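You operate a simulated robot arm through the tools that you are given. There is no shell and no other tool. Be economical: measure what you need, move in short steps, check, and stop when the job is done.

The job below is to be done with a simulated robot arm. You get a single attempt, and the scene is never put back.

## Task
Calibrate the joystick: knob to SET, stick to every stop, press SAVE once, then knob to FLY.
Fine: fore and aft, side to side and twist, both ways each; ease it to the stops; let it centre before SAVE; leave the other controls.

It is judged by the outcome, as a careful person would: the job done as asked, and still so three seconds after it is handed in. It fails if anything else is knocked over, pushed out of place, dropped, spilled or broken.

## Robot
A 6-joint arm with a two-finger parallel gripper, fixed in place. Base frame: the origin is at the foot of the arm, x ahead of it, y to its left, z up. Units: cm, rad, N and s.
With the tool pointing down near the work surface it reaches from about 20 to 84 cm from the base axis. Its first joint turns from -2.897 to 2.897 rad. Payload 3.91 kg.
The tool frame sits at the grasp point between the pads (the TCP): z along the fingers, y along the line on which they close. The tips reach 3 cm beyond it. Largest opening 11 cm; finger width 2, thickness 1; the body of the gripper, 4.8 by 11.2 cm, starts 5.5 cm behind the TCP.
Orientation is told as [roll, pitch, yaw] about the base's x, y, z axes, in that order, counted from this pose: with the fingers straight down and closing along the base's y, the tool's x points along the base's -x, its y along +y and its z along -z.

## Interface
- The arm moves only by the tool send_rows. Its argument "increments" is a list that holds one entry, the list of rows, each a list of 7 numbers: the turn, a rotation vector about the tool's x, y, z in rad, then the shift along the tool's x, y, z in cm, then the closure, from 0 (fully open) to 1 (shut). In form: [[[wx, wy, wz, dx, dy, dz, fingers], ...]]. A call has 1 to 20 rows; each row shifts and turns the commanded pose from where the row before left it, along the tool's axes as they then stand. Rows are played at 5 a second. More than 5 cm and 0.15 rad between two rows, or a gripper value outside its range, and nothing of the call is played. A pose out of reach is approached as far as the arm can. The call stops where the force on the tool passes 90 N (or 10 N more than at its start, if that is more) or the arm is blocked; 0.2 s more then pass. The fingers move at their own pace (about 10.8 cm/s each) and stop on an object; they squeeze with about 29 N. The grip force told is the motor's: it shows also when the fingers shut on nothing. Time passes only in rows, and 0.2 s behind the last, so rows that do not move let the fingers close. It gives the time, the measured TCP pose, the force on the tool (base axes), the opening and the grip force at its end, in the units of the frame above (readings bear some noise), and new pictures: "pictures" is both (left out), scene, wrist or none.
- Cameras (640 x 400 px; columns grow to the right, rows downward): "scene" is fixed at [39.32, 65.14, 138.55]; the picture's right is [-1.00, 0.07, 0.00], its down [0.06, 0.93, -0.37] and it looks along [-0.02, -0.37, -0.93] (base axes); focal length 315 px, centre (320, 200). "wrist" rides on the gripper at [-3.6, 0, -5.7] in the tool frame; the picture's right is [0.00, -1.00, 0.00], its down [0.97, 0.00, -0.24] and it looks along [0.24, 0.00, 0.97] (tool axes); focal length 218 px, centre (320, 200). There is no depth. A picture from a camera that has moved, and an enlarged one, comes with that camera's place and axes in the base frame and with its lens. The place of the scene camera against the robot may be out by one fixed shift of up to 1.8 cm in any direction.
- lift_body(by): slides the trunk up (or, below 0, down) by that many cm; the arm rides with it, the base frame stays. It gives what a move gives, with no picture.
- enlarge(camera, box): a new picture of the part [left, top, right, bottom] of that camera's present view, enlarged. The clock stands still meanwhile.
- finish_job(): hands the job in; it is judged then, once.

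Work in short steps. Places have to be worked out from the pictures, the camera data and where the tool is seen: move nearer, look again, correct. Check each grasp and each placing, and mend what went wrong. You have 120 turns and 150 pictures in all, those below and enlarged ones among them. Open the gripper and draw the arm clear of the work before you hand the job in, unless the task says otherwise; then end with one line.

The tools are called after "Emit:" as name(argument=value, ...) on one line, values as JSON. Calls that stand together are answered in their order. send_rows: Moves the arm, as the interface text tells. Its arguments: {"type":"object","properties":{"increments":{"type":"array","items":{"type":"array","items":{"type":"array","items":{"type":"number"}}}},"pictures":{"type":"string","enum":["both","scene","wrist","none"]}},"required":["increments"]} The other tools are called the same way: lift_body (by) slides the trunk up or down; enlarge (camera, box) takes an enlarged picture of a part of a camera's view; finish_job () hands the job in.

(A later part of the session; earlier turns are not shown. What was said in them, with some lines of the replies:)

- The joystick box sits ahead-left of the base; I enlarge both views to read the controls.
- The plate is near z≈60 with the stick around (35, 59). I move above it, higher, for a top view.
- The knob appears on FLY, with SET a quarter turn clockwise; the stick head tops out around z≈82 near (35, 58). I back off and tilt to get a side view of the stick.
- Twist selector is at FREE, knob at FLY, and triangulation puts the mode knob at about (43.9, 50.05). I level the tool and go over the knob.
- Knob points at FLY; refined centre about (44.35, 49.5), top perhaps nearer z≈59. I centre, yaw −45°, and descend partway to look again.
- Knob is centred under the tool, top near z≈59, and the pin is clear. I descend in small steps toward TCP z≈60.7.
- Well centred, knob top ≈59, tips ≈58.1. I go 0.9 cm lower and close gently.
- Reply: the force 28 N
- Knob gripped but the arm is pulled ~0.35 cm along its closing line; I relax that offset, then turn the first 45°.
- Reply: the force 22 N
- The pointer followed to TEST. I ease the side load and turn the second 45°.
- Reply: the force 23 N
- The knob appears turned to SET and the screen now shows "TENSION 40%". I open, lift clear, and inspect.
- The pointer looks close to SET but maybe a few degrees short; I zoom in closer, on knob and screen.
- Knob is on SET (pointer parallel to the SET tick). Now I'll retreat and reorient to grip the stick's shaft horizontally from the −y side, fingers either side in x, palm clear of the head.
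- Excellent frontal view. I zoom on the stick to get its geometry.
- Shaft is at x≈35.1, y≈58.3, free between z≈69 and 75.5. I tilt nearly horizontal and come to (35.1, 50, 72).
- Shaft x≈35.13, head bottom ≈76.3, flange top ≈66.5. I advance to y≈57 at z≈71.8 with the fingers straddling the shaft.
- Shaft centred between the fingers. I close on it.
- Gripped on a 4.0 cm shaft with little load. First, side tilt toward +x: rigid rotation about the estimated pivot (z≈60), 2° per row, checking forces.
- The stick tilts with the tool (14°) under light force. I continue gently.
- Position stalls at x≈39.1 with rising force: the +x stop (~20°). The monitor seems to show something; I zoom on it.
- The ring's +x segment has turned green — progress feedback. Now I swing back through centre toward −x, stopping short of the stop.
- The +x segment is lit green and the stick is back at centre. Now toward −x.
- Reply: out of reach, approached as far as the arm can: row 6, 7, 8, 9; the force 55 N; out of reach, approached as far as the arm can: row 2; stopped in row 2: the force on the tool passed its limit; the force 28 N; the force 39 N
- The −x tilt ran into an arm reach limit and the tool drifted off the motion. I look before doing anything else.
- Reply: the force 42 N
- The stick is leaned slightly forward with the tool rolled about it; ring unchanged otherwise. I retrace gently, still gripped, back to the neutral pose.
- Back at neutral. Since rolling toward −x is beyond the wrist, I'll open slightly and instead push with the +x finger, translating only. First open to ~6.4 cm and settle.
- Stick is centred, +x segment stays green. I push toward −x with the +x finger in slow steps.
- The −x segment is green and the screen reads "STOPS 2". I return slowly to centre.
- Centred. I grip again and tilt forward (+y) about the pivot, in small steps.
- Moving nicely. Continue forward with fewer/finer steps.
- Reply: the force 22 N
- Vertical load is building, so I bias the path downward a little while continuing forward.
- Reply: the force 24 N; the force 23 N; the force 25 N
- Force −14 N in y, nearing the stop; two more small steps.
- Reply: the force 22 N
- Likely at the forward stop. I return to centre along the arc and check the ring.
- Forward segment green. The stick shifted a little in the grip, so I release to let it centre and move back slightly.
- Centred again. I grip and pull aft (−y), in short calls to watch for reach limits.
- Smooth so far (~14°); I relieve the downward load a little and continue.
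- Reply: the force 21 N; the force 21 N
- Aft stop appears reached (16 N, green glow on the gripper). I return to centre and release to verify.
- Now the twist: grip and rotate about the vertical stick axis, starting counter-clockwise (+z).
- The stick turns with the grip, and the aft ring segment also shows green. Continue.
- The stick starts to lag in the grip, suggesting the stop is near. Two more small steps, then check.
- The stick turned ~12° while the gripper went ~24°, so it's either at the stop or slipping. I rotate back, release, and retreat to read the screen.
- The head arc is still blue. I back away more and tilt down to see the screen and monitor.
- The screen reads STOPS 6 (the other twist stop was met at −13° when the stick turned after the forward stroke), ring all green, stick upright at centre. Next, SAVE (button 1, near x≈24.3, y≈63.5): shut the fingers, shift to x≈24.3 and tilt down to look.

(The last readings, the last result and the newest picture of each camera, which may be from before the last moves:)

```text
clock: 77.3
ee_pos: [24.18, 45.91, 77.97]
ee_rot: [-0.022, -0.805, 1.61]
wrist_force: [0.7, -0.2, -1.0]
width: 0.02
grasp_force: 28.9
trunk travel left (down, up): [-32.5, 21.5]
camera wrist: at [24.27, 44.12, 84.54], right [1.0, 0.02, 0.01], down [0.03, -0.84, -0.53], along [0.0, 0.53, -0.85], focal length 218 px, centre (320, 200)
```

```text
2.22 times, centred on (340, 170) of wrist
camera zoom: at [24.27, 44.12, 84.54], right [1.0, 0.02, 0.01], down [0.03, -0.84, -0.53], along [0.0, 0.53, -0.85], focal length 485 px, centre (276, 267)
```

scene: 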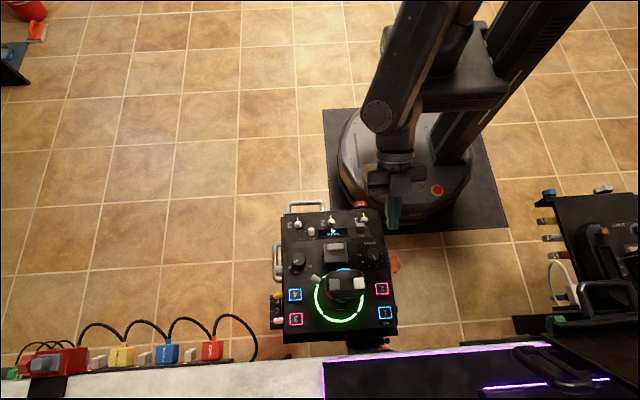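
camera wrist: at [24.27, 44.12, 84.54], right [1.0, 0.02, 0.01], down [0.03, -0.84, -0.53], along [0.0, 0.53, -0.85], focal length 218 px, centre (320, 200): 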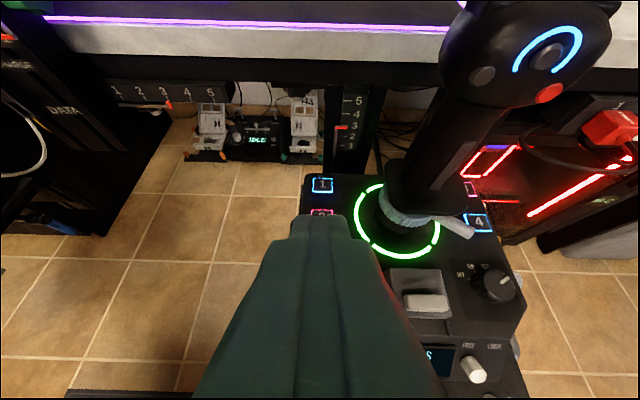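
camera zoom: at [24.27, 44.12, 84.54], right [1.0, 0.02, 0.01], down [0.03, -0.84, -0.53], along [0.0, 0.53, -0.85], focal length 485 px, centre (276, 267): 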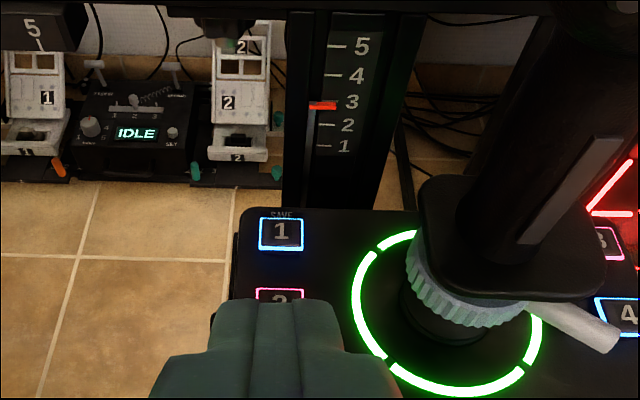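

Button 1 triangulates to about (24.65, 63.0, 58.5). I advance to hover ~3 cm above it.

Emit:
send_rows(increments=[[[0, 0, 0, -0.16, -0.1, 4, 1], [0, 0, 0, -0.16, -0.1, 4, 1], [0, 0, 0, -0.16, -0.1, 4, 1], [0, 0, 0, -0.16, -0.1, 4, 1], [0, 0, 0, -0.16, -0.1, 4, 1], [0, 0, 0, 0, 0, 0, 1]]])

Emit:
enlarge(camera="scene", box=[275, 205, 425, 345])

```text
clock: 78.7
ee_pos: [24.45, 60.83, 64.66]
ee_rot: [-0.021, -0.806, 1.611]
wrist_force: [0.5, -0.2, 0.1]
width: 0.0
grasp_force: 28.6
trunk travel left (down, up): [-32.5, 21.5]
camera wrist: at [24.5, 59.14, 71.31], right [1.0, 0.02, 0.01], down [0.03, -0.84, -0.53], along [0.0, 0.53, -0.84], focal length 218 px, centre (320, 200)
```

scene: 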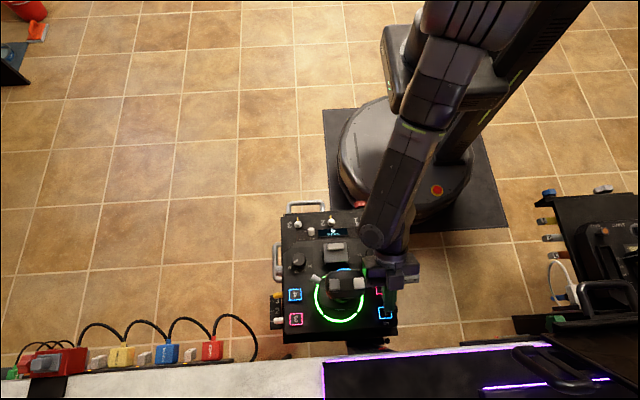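
wrist: 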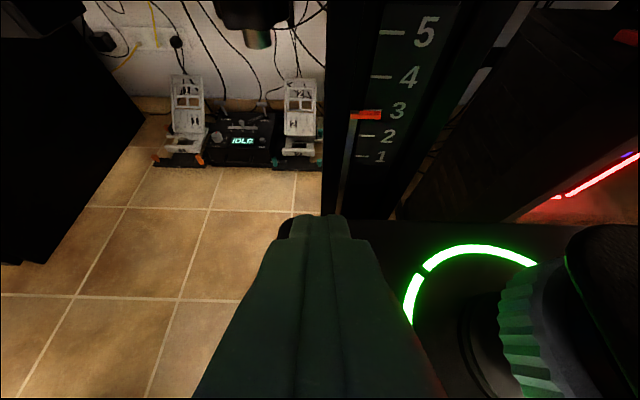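

```text
2.86 times, centred on (350, 275) of scene
camera zoom: at [39.32, 65.14, 138.55], right [-1.0, 0.07, 0.0], down [0.06, 0.93, -0.37], along [-0.02, -0.37, -0.93], focal length 900 px, centre (234, -14)
```

zoom: 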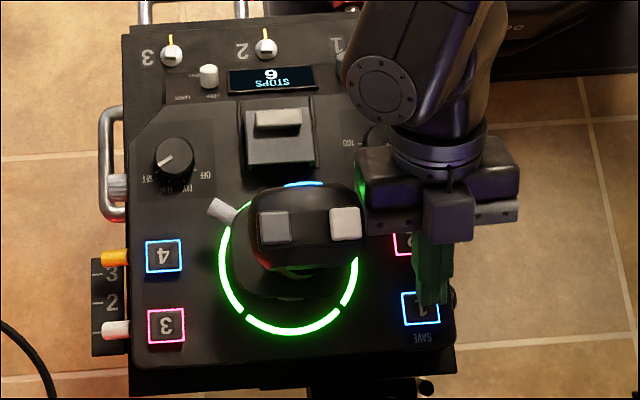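

Finger tip and button compare well: target (24.6, 63.2). The lower corner of the finger ends leads, so I shift +0.8 in y and descend most of the way.

Emit:
send_rows(increments=[[[0, 0, 0, -0.55, -0.1, 0.57, 1], [0, 0, 0, 0.72, 0, 0.69, 1], [0, 0, 0, 0.72, 0, 0.69, 1], [0, 0, 0, 0.36, 0, 0.35, 1], [0, 0, 0, 0, 0, 0, 1]]])

Emit:
enlarge(camera="scene", box=[275, 205, 425, 345])

```text
clock: 79.9
ee_pos: [24.78, 61.55, 62.19]
ee_rot: [-0.02, -0.806, 1.611]
wrist_force: [0.6, 0.1, 0.7]
width: 0.01
grasp_force: 29.2
trunk travel left (down, up): [-32.5, 21.5]
camera wrist: at [24.65, 59.9, 68.85], right [1.0, 0.03, 0.01], down [0.03, -0.84, -0.53], along [0.0, 0.53, -0.84], focal length 218 px, centre (320, 200)
```

scene: 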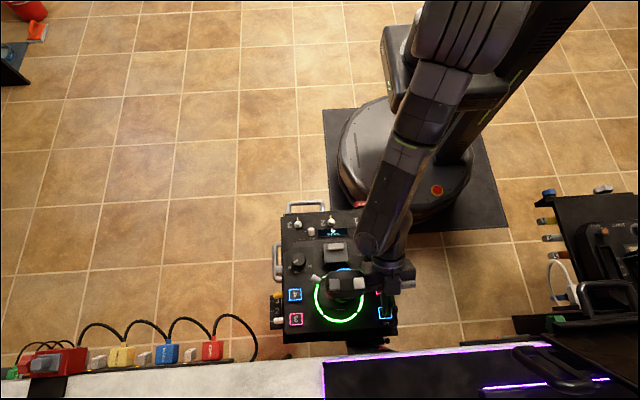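
wrist: 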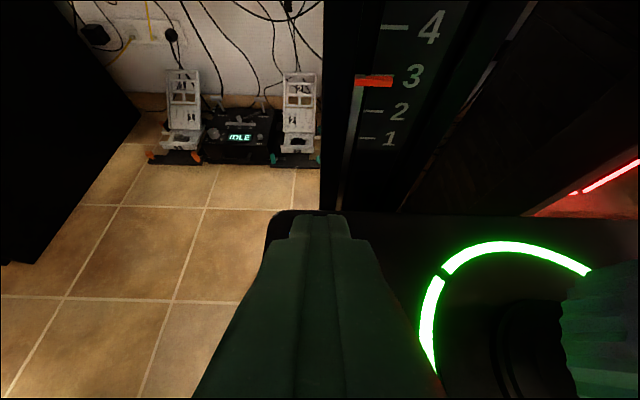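

```text
2.86 times, centred on (350, 275) of scene
camera zoom: at [39.32, 65.14, 138.55], right [-1.0, 0.07, 0.0], down [0.06, 0.93, -0.37], along [-0.02, -0.37, -0.93], focal length 900 px, centre (234, -14)
```

zoom: 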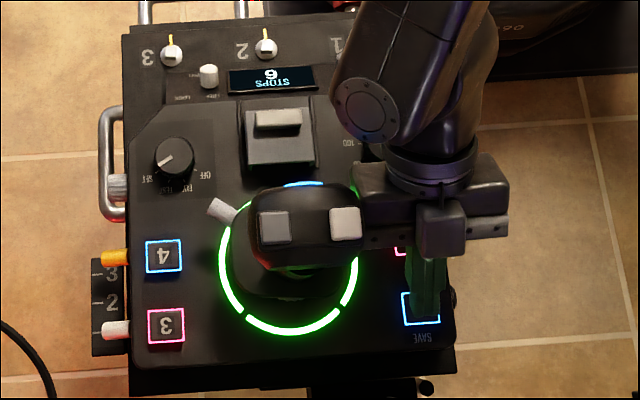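

Tip is right over button 1. I press down in small steps, watching the force.

Emit:
send_rows(increments=[[[0, 0, 0, 0.216, 0, 0.207, 1], [0, 0, 0, 0.216, 0, 0.207, 1]]], pictures="none")

Emit:
send_rows(increments=[[[0, 0, 0, 0.216, 0, 0.207, 1]]], pictures="none")

Emit:
send_rows(increments=[[[0, 0, 0, 0.15, 0, 0.14, 1]]], pictures="none")

```text
clock: 80.5
ee_pos: [24.58, 61.77, 61.71]
ee_rot: [-0.021, -0.805, 1.611]
wrist_force: [0.0, 0.3, 0.6]
width: 0.0
grasp_force: 29.2
trunk travel left (down, up): [-32.5, 21.5]
```

```text
clock: 80.9
ee_pos: [24.66, 61.67, 61.45]
ee_rot: [-0.022, -0.807, 1.61]
wrist_force: [-0.5, 0.2, 0.2]
width: 0.0
grasp_force: 29.2
trunk travel left (down, up): [-32.5, 21.5]
```

```text
clock: 81.3
ee_pos: [24.71, 61.68, 61.22]
ee_rot: [-0.019, -0.806, 1.608]
wrist_force: [-0.5, -0.3, 1.7]
width: 0.0
grasp_force: 29.0
trunk travel left (down, up): [-32.5, 21.5]
```

Emit:
send_rows(increments=[[[0, 0, 0, 0.11, 0, 0.1, 1]]], pictures="none")

Emit:
enlarge(camera="scene", box=[275, 205, 425, 345])

```text
clock: 81.7
ee_pos: [24.7, 61.73, 61.05]
ee_rot: [-0.023, -0.807, 1.608]
wrist_force: [-0.3, 0.2, 0.7]
width: 0.0
grasp_force: 29.2
trunk travel left (down, up): [-32.5, 21.5]
```

```text
2.86 times, centred on (350, 275) of scene
camera zoom: at [39.32, 65.14, 138.55], right [-1.0, 0.07, 0.0], down [0.06, 0.93, -0.37], along [-0.02, -0.37, -0.93], focal length 900 px, centre (234, -14)
```

zoom: 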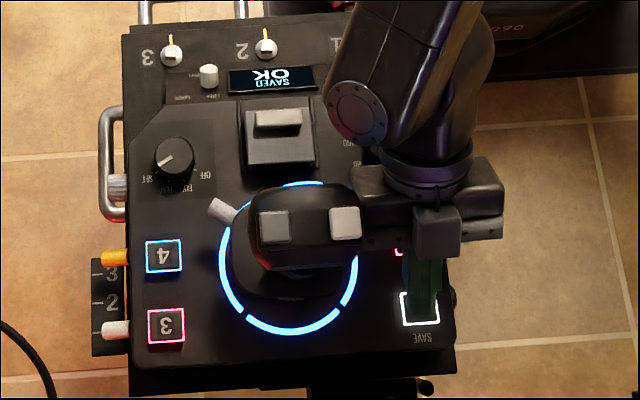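

The screen reads "SAVED OK". I lift straight off the button and retreat.

Emit:
send_rows(increments=[[[0, 0, 0, -0.36, 0, -0.35, 1], [0, 0, 0, -1.44, 0, -1.38, 1], [0, 0, 0, -1.44, 0, -1.38, 1], [0, 0, 0, 0, 0, -4, 1], [0, 0, 0, 0, 0, -4, 1], [0, 0, 0, 0, 0, -4, 1], [0, 0, 0, 0, 0, -4, 1], [0, 0, 0, 0, 0, -4, 0.8], [0, -0.134, 0, 0, 0, 0, 0.5], [0, 0, 0, 0, 0, 0, 0.5]]], pictures="none")

Emit:
enlarge(camera="scene", box=[275, 205, 425, 345])

```text
clock: 83.9
ee_pos: [24.71, 47.14, 79.31]
ee_rot: [-0.025, -0.941, 1.614]
wrist_force: [0.3, 0.0, -0.1]
width: 5.49
grasp_force: 0.1
trunk travel left (down, up): [-32.5, 21.5]
```

```text
2.86 times, centred on (350, 275) of scene
camera zoom: at [39.32, 65.14, 138.55], right [-1.0, 0.07, 0.0], down [0.06, 0.93, -0.37], along [-0.02, -0.37, -0.93], focal length 900 px, centre (234, -14)
```

zoom: 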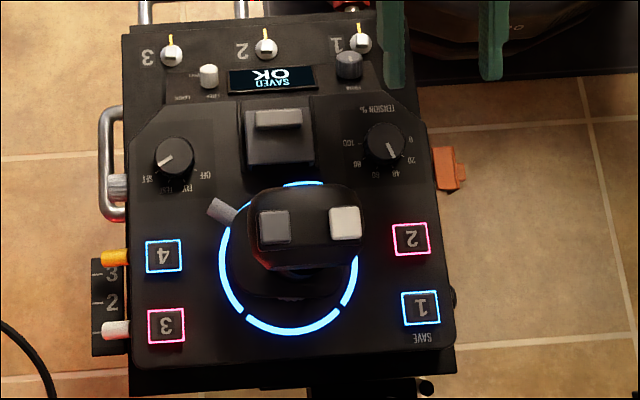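

Saved, everything in place. Now I straighten the tool to vertical and cross to above the knob at a safe distance from the stick.

Emit:
send_rows(increments=[[[0, 0.134, 0, 0, 0, 0, 0.5], [0, 0.134, 0, 0, 0, 0, 0.5], [0, 0.134, 0, 0, 0, 0, 0.5], [0, 0.134, 0, 0, 0, 0, 0.5], [0, 0.134, 0, 0, 0, 0, 0.5], [0, 0.134, 0, 0, 0, 0, 0.5], [0, 0.134, 0, 0, 0, 0, 0.5], [0, 0, 0.12, 1, -3.8, -0.6, 0.5], [0, 0, 0.12, 1, -3.8, -0.6, 0.5], [0, 0, 0.12, 1, -3.8, -0.6, 0.5], [0, 0, 0, 0, 0, 0, 0.5]]], pictures="none")

```text
clock: 86.3
ee_pos: [35.72, 43.13, 81.23]
ee_rot: [-0.014, -0.007, 1.233]
wrist_force: [1.1, 0.9, -0.1]
width: 5.49
grasp_force: 0.1
trunk travel left (down, up): [-32.5, 21.5]
```

Emit:
send_rows(increments=[[[0, 0, 0.144, 0, 0, 0, 0.5], [0, 0, 0.144, 0, 0, 0, 0.5], [0, 0, 0.144, 0, 0, 0, 0.5], [0, 0, 0.144, 0, 0, 0, 0.5], [0, 0, 0.144, 0, 0, 0, 0.5], [0, 0, 0.144, 0, 0, 0, 0.5], [0, 0, 0.144, 0, 0, 0, 0.5], [0, 0, 0.144, 0, 0, 0, 0.5], [0, 0, 0.144, 0, 0, 0, 0.5], [0, 0, 0.144, 0, 0, 0, 0.5], [0, 0, 0.144, 0, 0, 0, 0.5], [0, 0, 0.144, 0, 0, 0, 0.5], [0, 0, 0.144, 0, 0, 0, 0.5], [0, 0, 0.144, 0, 0, 0, 0.5], [0, 0, 0, -0.43, 3.6, 0, 0.5], [0, 0, 0, -0.43, 3.6, 0, 0.5], [0, 0, 0, -0.43, 3.6, 0, 0.5], [0, 0, 0, 0, 0, 0, 0.5]]], pictures="wrist")

```text
clock: 90.1
ee_pos: [44.3, 50.01, 81.46]
ee_rot: [0.013, -0.009, -0.78]
wrist_force: [1.0, 0.6, -0.8]
width: 5.49
grasp_force: 0.2
trunk travel left (down, up): [-32.5, 21.5]
camera wrist: at [46.84, 47.27, 87.16], right [-0.7, -0.71, -0.01], down [-0.69, 0.68, 0.23], along [-0.16, 0.17, -0.97], focal length 218 px, centre (320, 200)
```

wrist: 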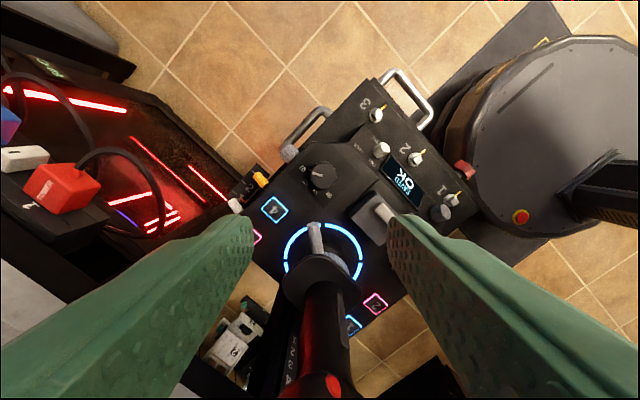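

Over the knob. I descend to z≈65 and check the centring.

Emit:
send_rows(increments=[[[0, 0, 0, -0.07, -0.21, 4, 0.5], [0, 0, 0, 0, 0, 4, 0.5], [0, 0, 0, 0, 0, 4, 0.5], [0, 0, 0, 0, 0, 3, 0.5], [0, 0, 0, 0, 0, 1.5, 0.5], [0, 0, 0, 0, 0, 0, 0.5]]], pictures="wrist")

```text
clock: 91.5
ee_pos: [44.35, 49.73, 64.78]
ee_rot: [0.013, -0.007, -0.78]
wrist_force: [0.7, 0.1, 1.1]
width: 5.5
grasp_force: 0.1
trunk travel left (down, up): [-32.5, 21.5]
camera wrist: at [46.9, 47.06, 70.64], right [-0.7, -0.71, -0.01], down [-0.69, 0.68, 0.23], along [-0.16, 0.17, -0.97], focal length 218 px, centre (320, 200)
```

wrist: 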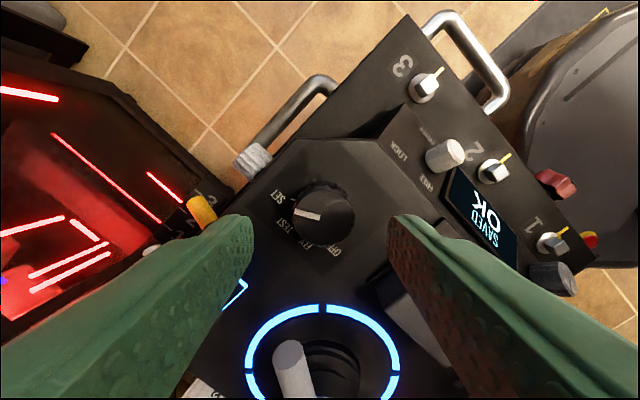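

Well centred. I go down 4.4 cm and close on the knob.

Emit:
send_rows(increments=[[[0, 0, 0, 0, 0, 1.5, 0.5], [0, 0, 0, 0, 0, 1.2, 0.5], [0, 0, 0, 0, 0, 0.9, 0.5], [0, 0, 0, 0, 0, 0.5, 0.5], [0, 0, 0, 0, 0, 0.3, 0.5], [0, 0, 0, 0, 0, 0, 0.6], [0, 0, 0, 0, 0, 0, 0.7], [0, 0, 0, 0, 0, 0, 0.8], [0, 0, 0, 0, 0, 0, 0.8]]], pictures="wrist")

```text
clock: 93.5
ee_pos: [44.34, 49.66, 60.43]
ee_rot: [0.007, -0.009, -0.78]
wrist_force: [-14.2, -12.5, 0.9]
width: 3.26
grasp_force: 45.0
trunk travel left (down, up): [-32.5, 21.5]
camera wrist: at [46.83, 46.99, 66.26], right [-0.7, -0.71, -0.01], down [-0.69, 0.68, 0.23], along [-0.16, 0.17, -0.97], focal length 218 px, centre (320, 200)
```

wrist: 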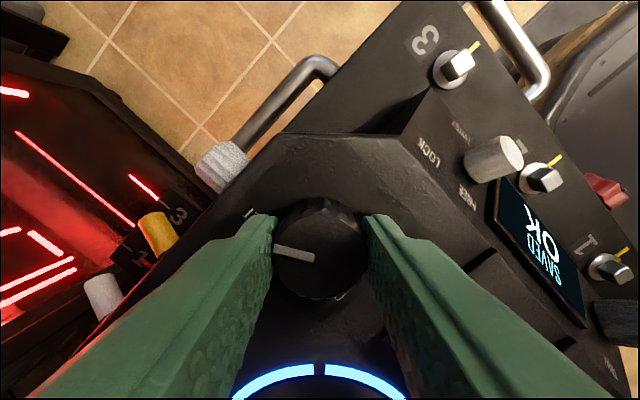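

Gripped. The SET–FLY span measures about 78–80°, so I ease the side load and turn back −1.38 rad, then look.

Emit:
send_rows(increments=[[[0, 0, 0, 0, -0.2, 0, 0.8], [0, 0, -0.138, 0, 0, 0, 0.8], [0, 0, -0.138, 0, 0, 0, 0.8], [0, 0, -0.138, 0, 0, 0, 0.8], [0, 0, -0.138, 0, 0, 0, 0.8], [0, 0, -0.138, 0, 0, 0, 0.8], [0, 0, -0.138, 0, 0, 0, 0.8], [0, 0, -0.138, 0, 0, 0, 0.8], [0, 0, -0.138, 0, 0, 0, 0.8], [0, 0, -0.138, 0, 0, 0, 0.8], [0, 0, -0.138, 0, 0, 0, 0.8], [0, 0, 0, 0, 0, 0, 0.8]]], pictures="wrist")

Emit:
enlarge(camera="wrist", box=[220, 130, 400, 310])

```text
clock: 96.1
ee_pos: [44.24, 49.76, 60.56]
ee_rot: [-0.005, -0.015, 0.603]
wrist_force: [-6.9, 14.8, -3.5]
width: 3.29
grasp_force: 44.5
trunk travel left (down, up): [-32.5, 21.5]
camera wrist: at [47.22, 51.71, 66.31], right [0.57, -0.82, 0.01], down [-0.8, -0.55, 0.23], along [-0.18, -0.13, -0.97], focal length 218 px, centre (320, 200)
```

wrist: 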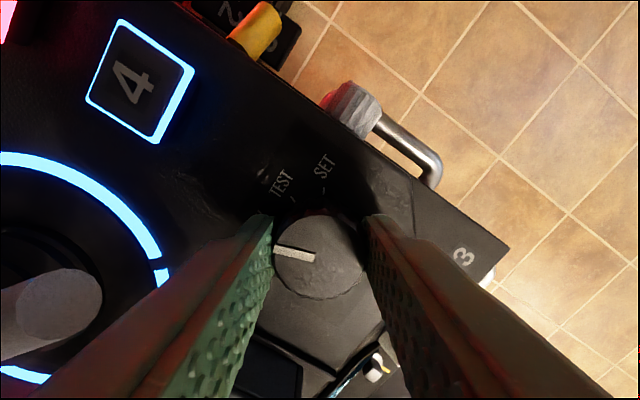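

```text
2.22 times, centred on (310, 220) of wrist
camera zoom: at [47.22, 51.71, 66.31], right [0.57, -0.82, 0.01], down [-0.8, -0.55, 0.23], along [-0.18, -0.13, -0.97], focal length 485 px, centre (342, 156)
```

zoom: 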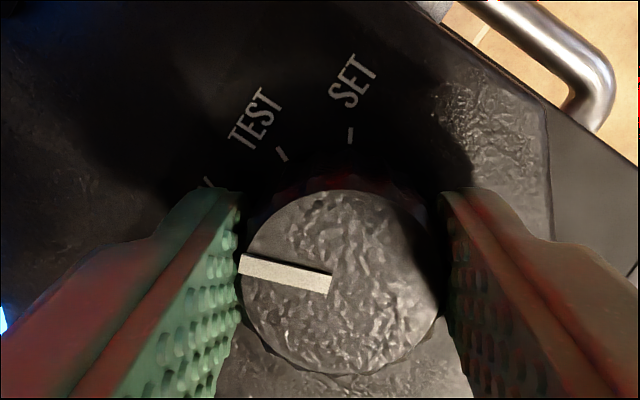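

Pointer is about 20–24° toward −x of +y, i.e. at FLY. I release, lift and inspect.

Emit:
send_rows(increments=[[[0, 0, 0, 0, 0, 0, 0.65], [0, 0, 0, 0, 0, 0, 0.5], [0, 0, 0, 0, 0, 0, 0.5], [0, 0, 0, 0, 0, -2, 0.5], [0, 0, 0, 0, 0, -4, 0.5], [0, 0, 0, 0, 0, -5, 0.5], [0, 0, 0, 0, 0, -5, 0.5], [0, 0, 0, 0, 0, -5, 0.5], [0, 0, 0, 0, 0, 0, 0.5]]], pictures="wrist")

Emit:
enlarge(camera="wrist", box=[260, 130, 380, 220])

Emit:
enlarge(camera="scene", box=[275, 205, 405, 345])

```text
clock: 98.1
ee_pos: [43.86, 49.56, 81.63]
ee_rot: [-0.005, -0.012, 0.6]
wrist_force: [0.2, -0.5, 0.6]
width: 5.48
grasp_force: 0.0
trunk travel left (down, up): [-32.5, 21.5]
camera wrist: at [46.83, 51.42, 87.32], right [0.56, -0.83, 0.01], down [-0.8, -0.55, 0.23], along [-0.18, -0.13, -0.97], focal length 218 px, centre (320, 200)
```

wrist: 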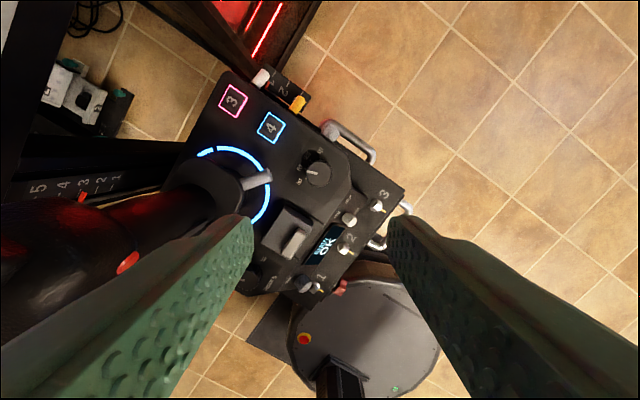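

```text
4.44 times, centred on (320, 175) of wrist
camera zoom: at [46.83, 51.42, 87.32], right [0.56, -0.83, 0.01], down [-0.8, -0.55, 0.23], along [-0.18, -0.13, -0.97], focal length 970 px, centre (320, 311)
```

zoom: 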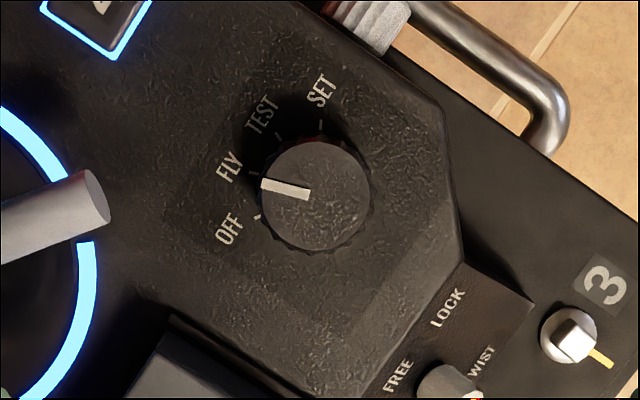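

```text
2.86 times, centred on (340, 275) of scene
camera zoom: at [39.32, 65.14, 138.55], right [-1.0, 0.07, 0.0], down [0.06, 0.93, -0.37], along [-0.02, -0.37, -0.93], focal length 900 px, centre (263, -14)
```

zoom: 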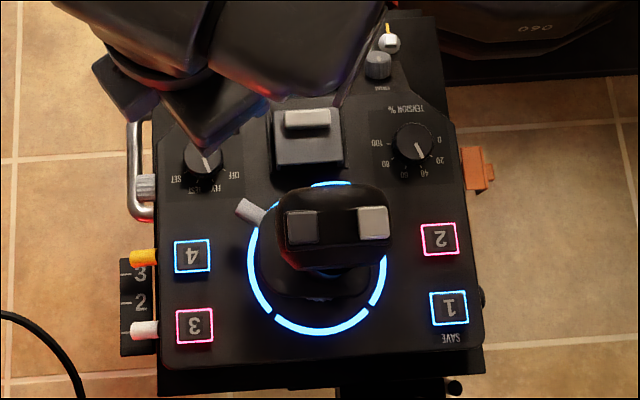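

The pointer is aligned with the FLY tick and the stick is centred. I draw the arm clear, open the gripper, and take a last look.

Emit:
send_rows(increments=[[[0, 0, 0, 2, -3, -1, 0.3], [0, 0, 0, 2, -3.5, -1, 0], [0, 0, 0, 2, -3.5, -1, 0], [0, 0, 0, 2, -3.5, -1, 0], [0, 0, 0, 2, -3.5, 0, 0], [0, 0, 0, 0, 0, 0, 0]]], pictures="scene")

Emit:
enlarge(camera="scene", box=[275, 205, 405, 345])

```text
clock: 99.5
ee_pos: [45.39, 29.8, 85.43]
ee_rot: [-0.007, -0.015, 0.601]
wrist_force: [0.1, 0.2, 0.0]
width: 11.0
grasp_force: 0.0
trunk travel left (down, up): [-32.5, 21.5]
```

scene: 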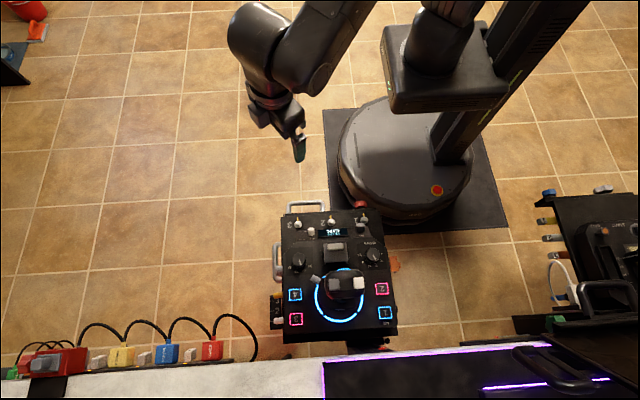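

```text
2.86 times, centred on (340, 275) of scene
camera zoom: at [39.32, 65.14, 138.55], right [-1.0, 0.07, 0.0], down [0.06, 0.93, -0.37], along [-0.02, -0.37, -0.93], focal length 900 px, centre (263, -14)
```

zoom: 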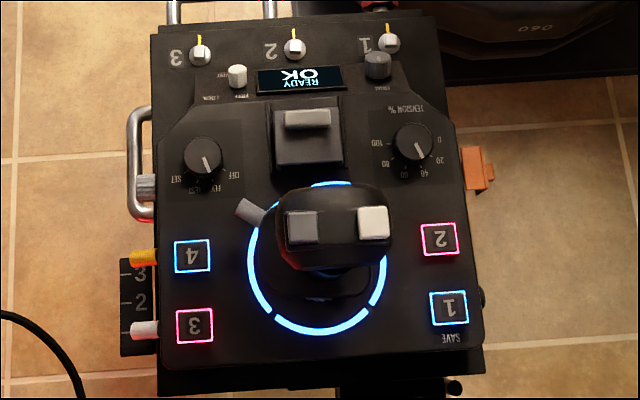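

The screen reads "READY OK", the knob is at FLY, and everything else is unchanged; I hand it in.

Emit:
finish_job()

```text
The job is handed in.
```

The joystick is calibrated: the screen counted all 6 stops, showed "SAVED OK" after one SAVE press, and reads "READY OK" with the knob at FLY. Two strokes did not go as planned: my first move to one side ran past the arm's reach and strained the stick before I redid it gently, and the second twist stop appears to have registered when the stick turned in the grip, not from a deliberate twist.
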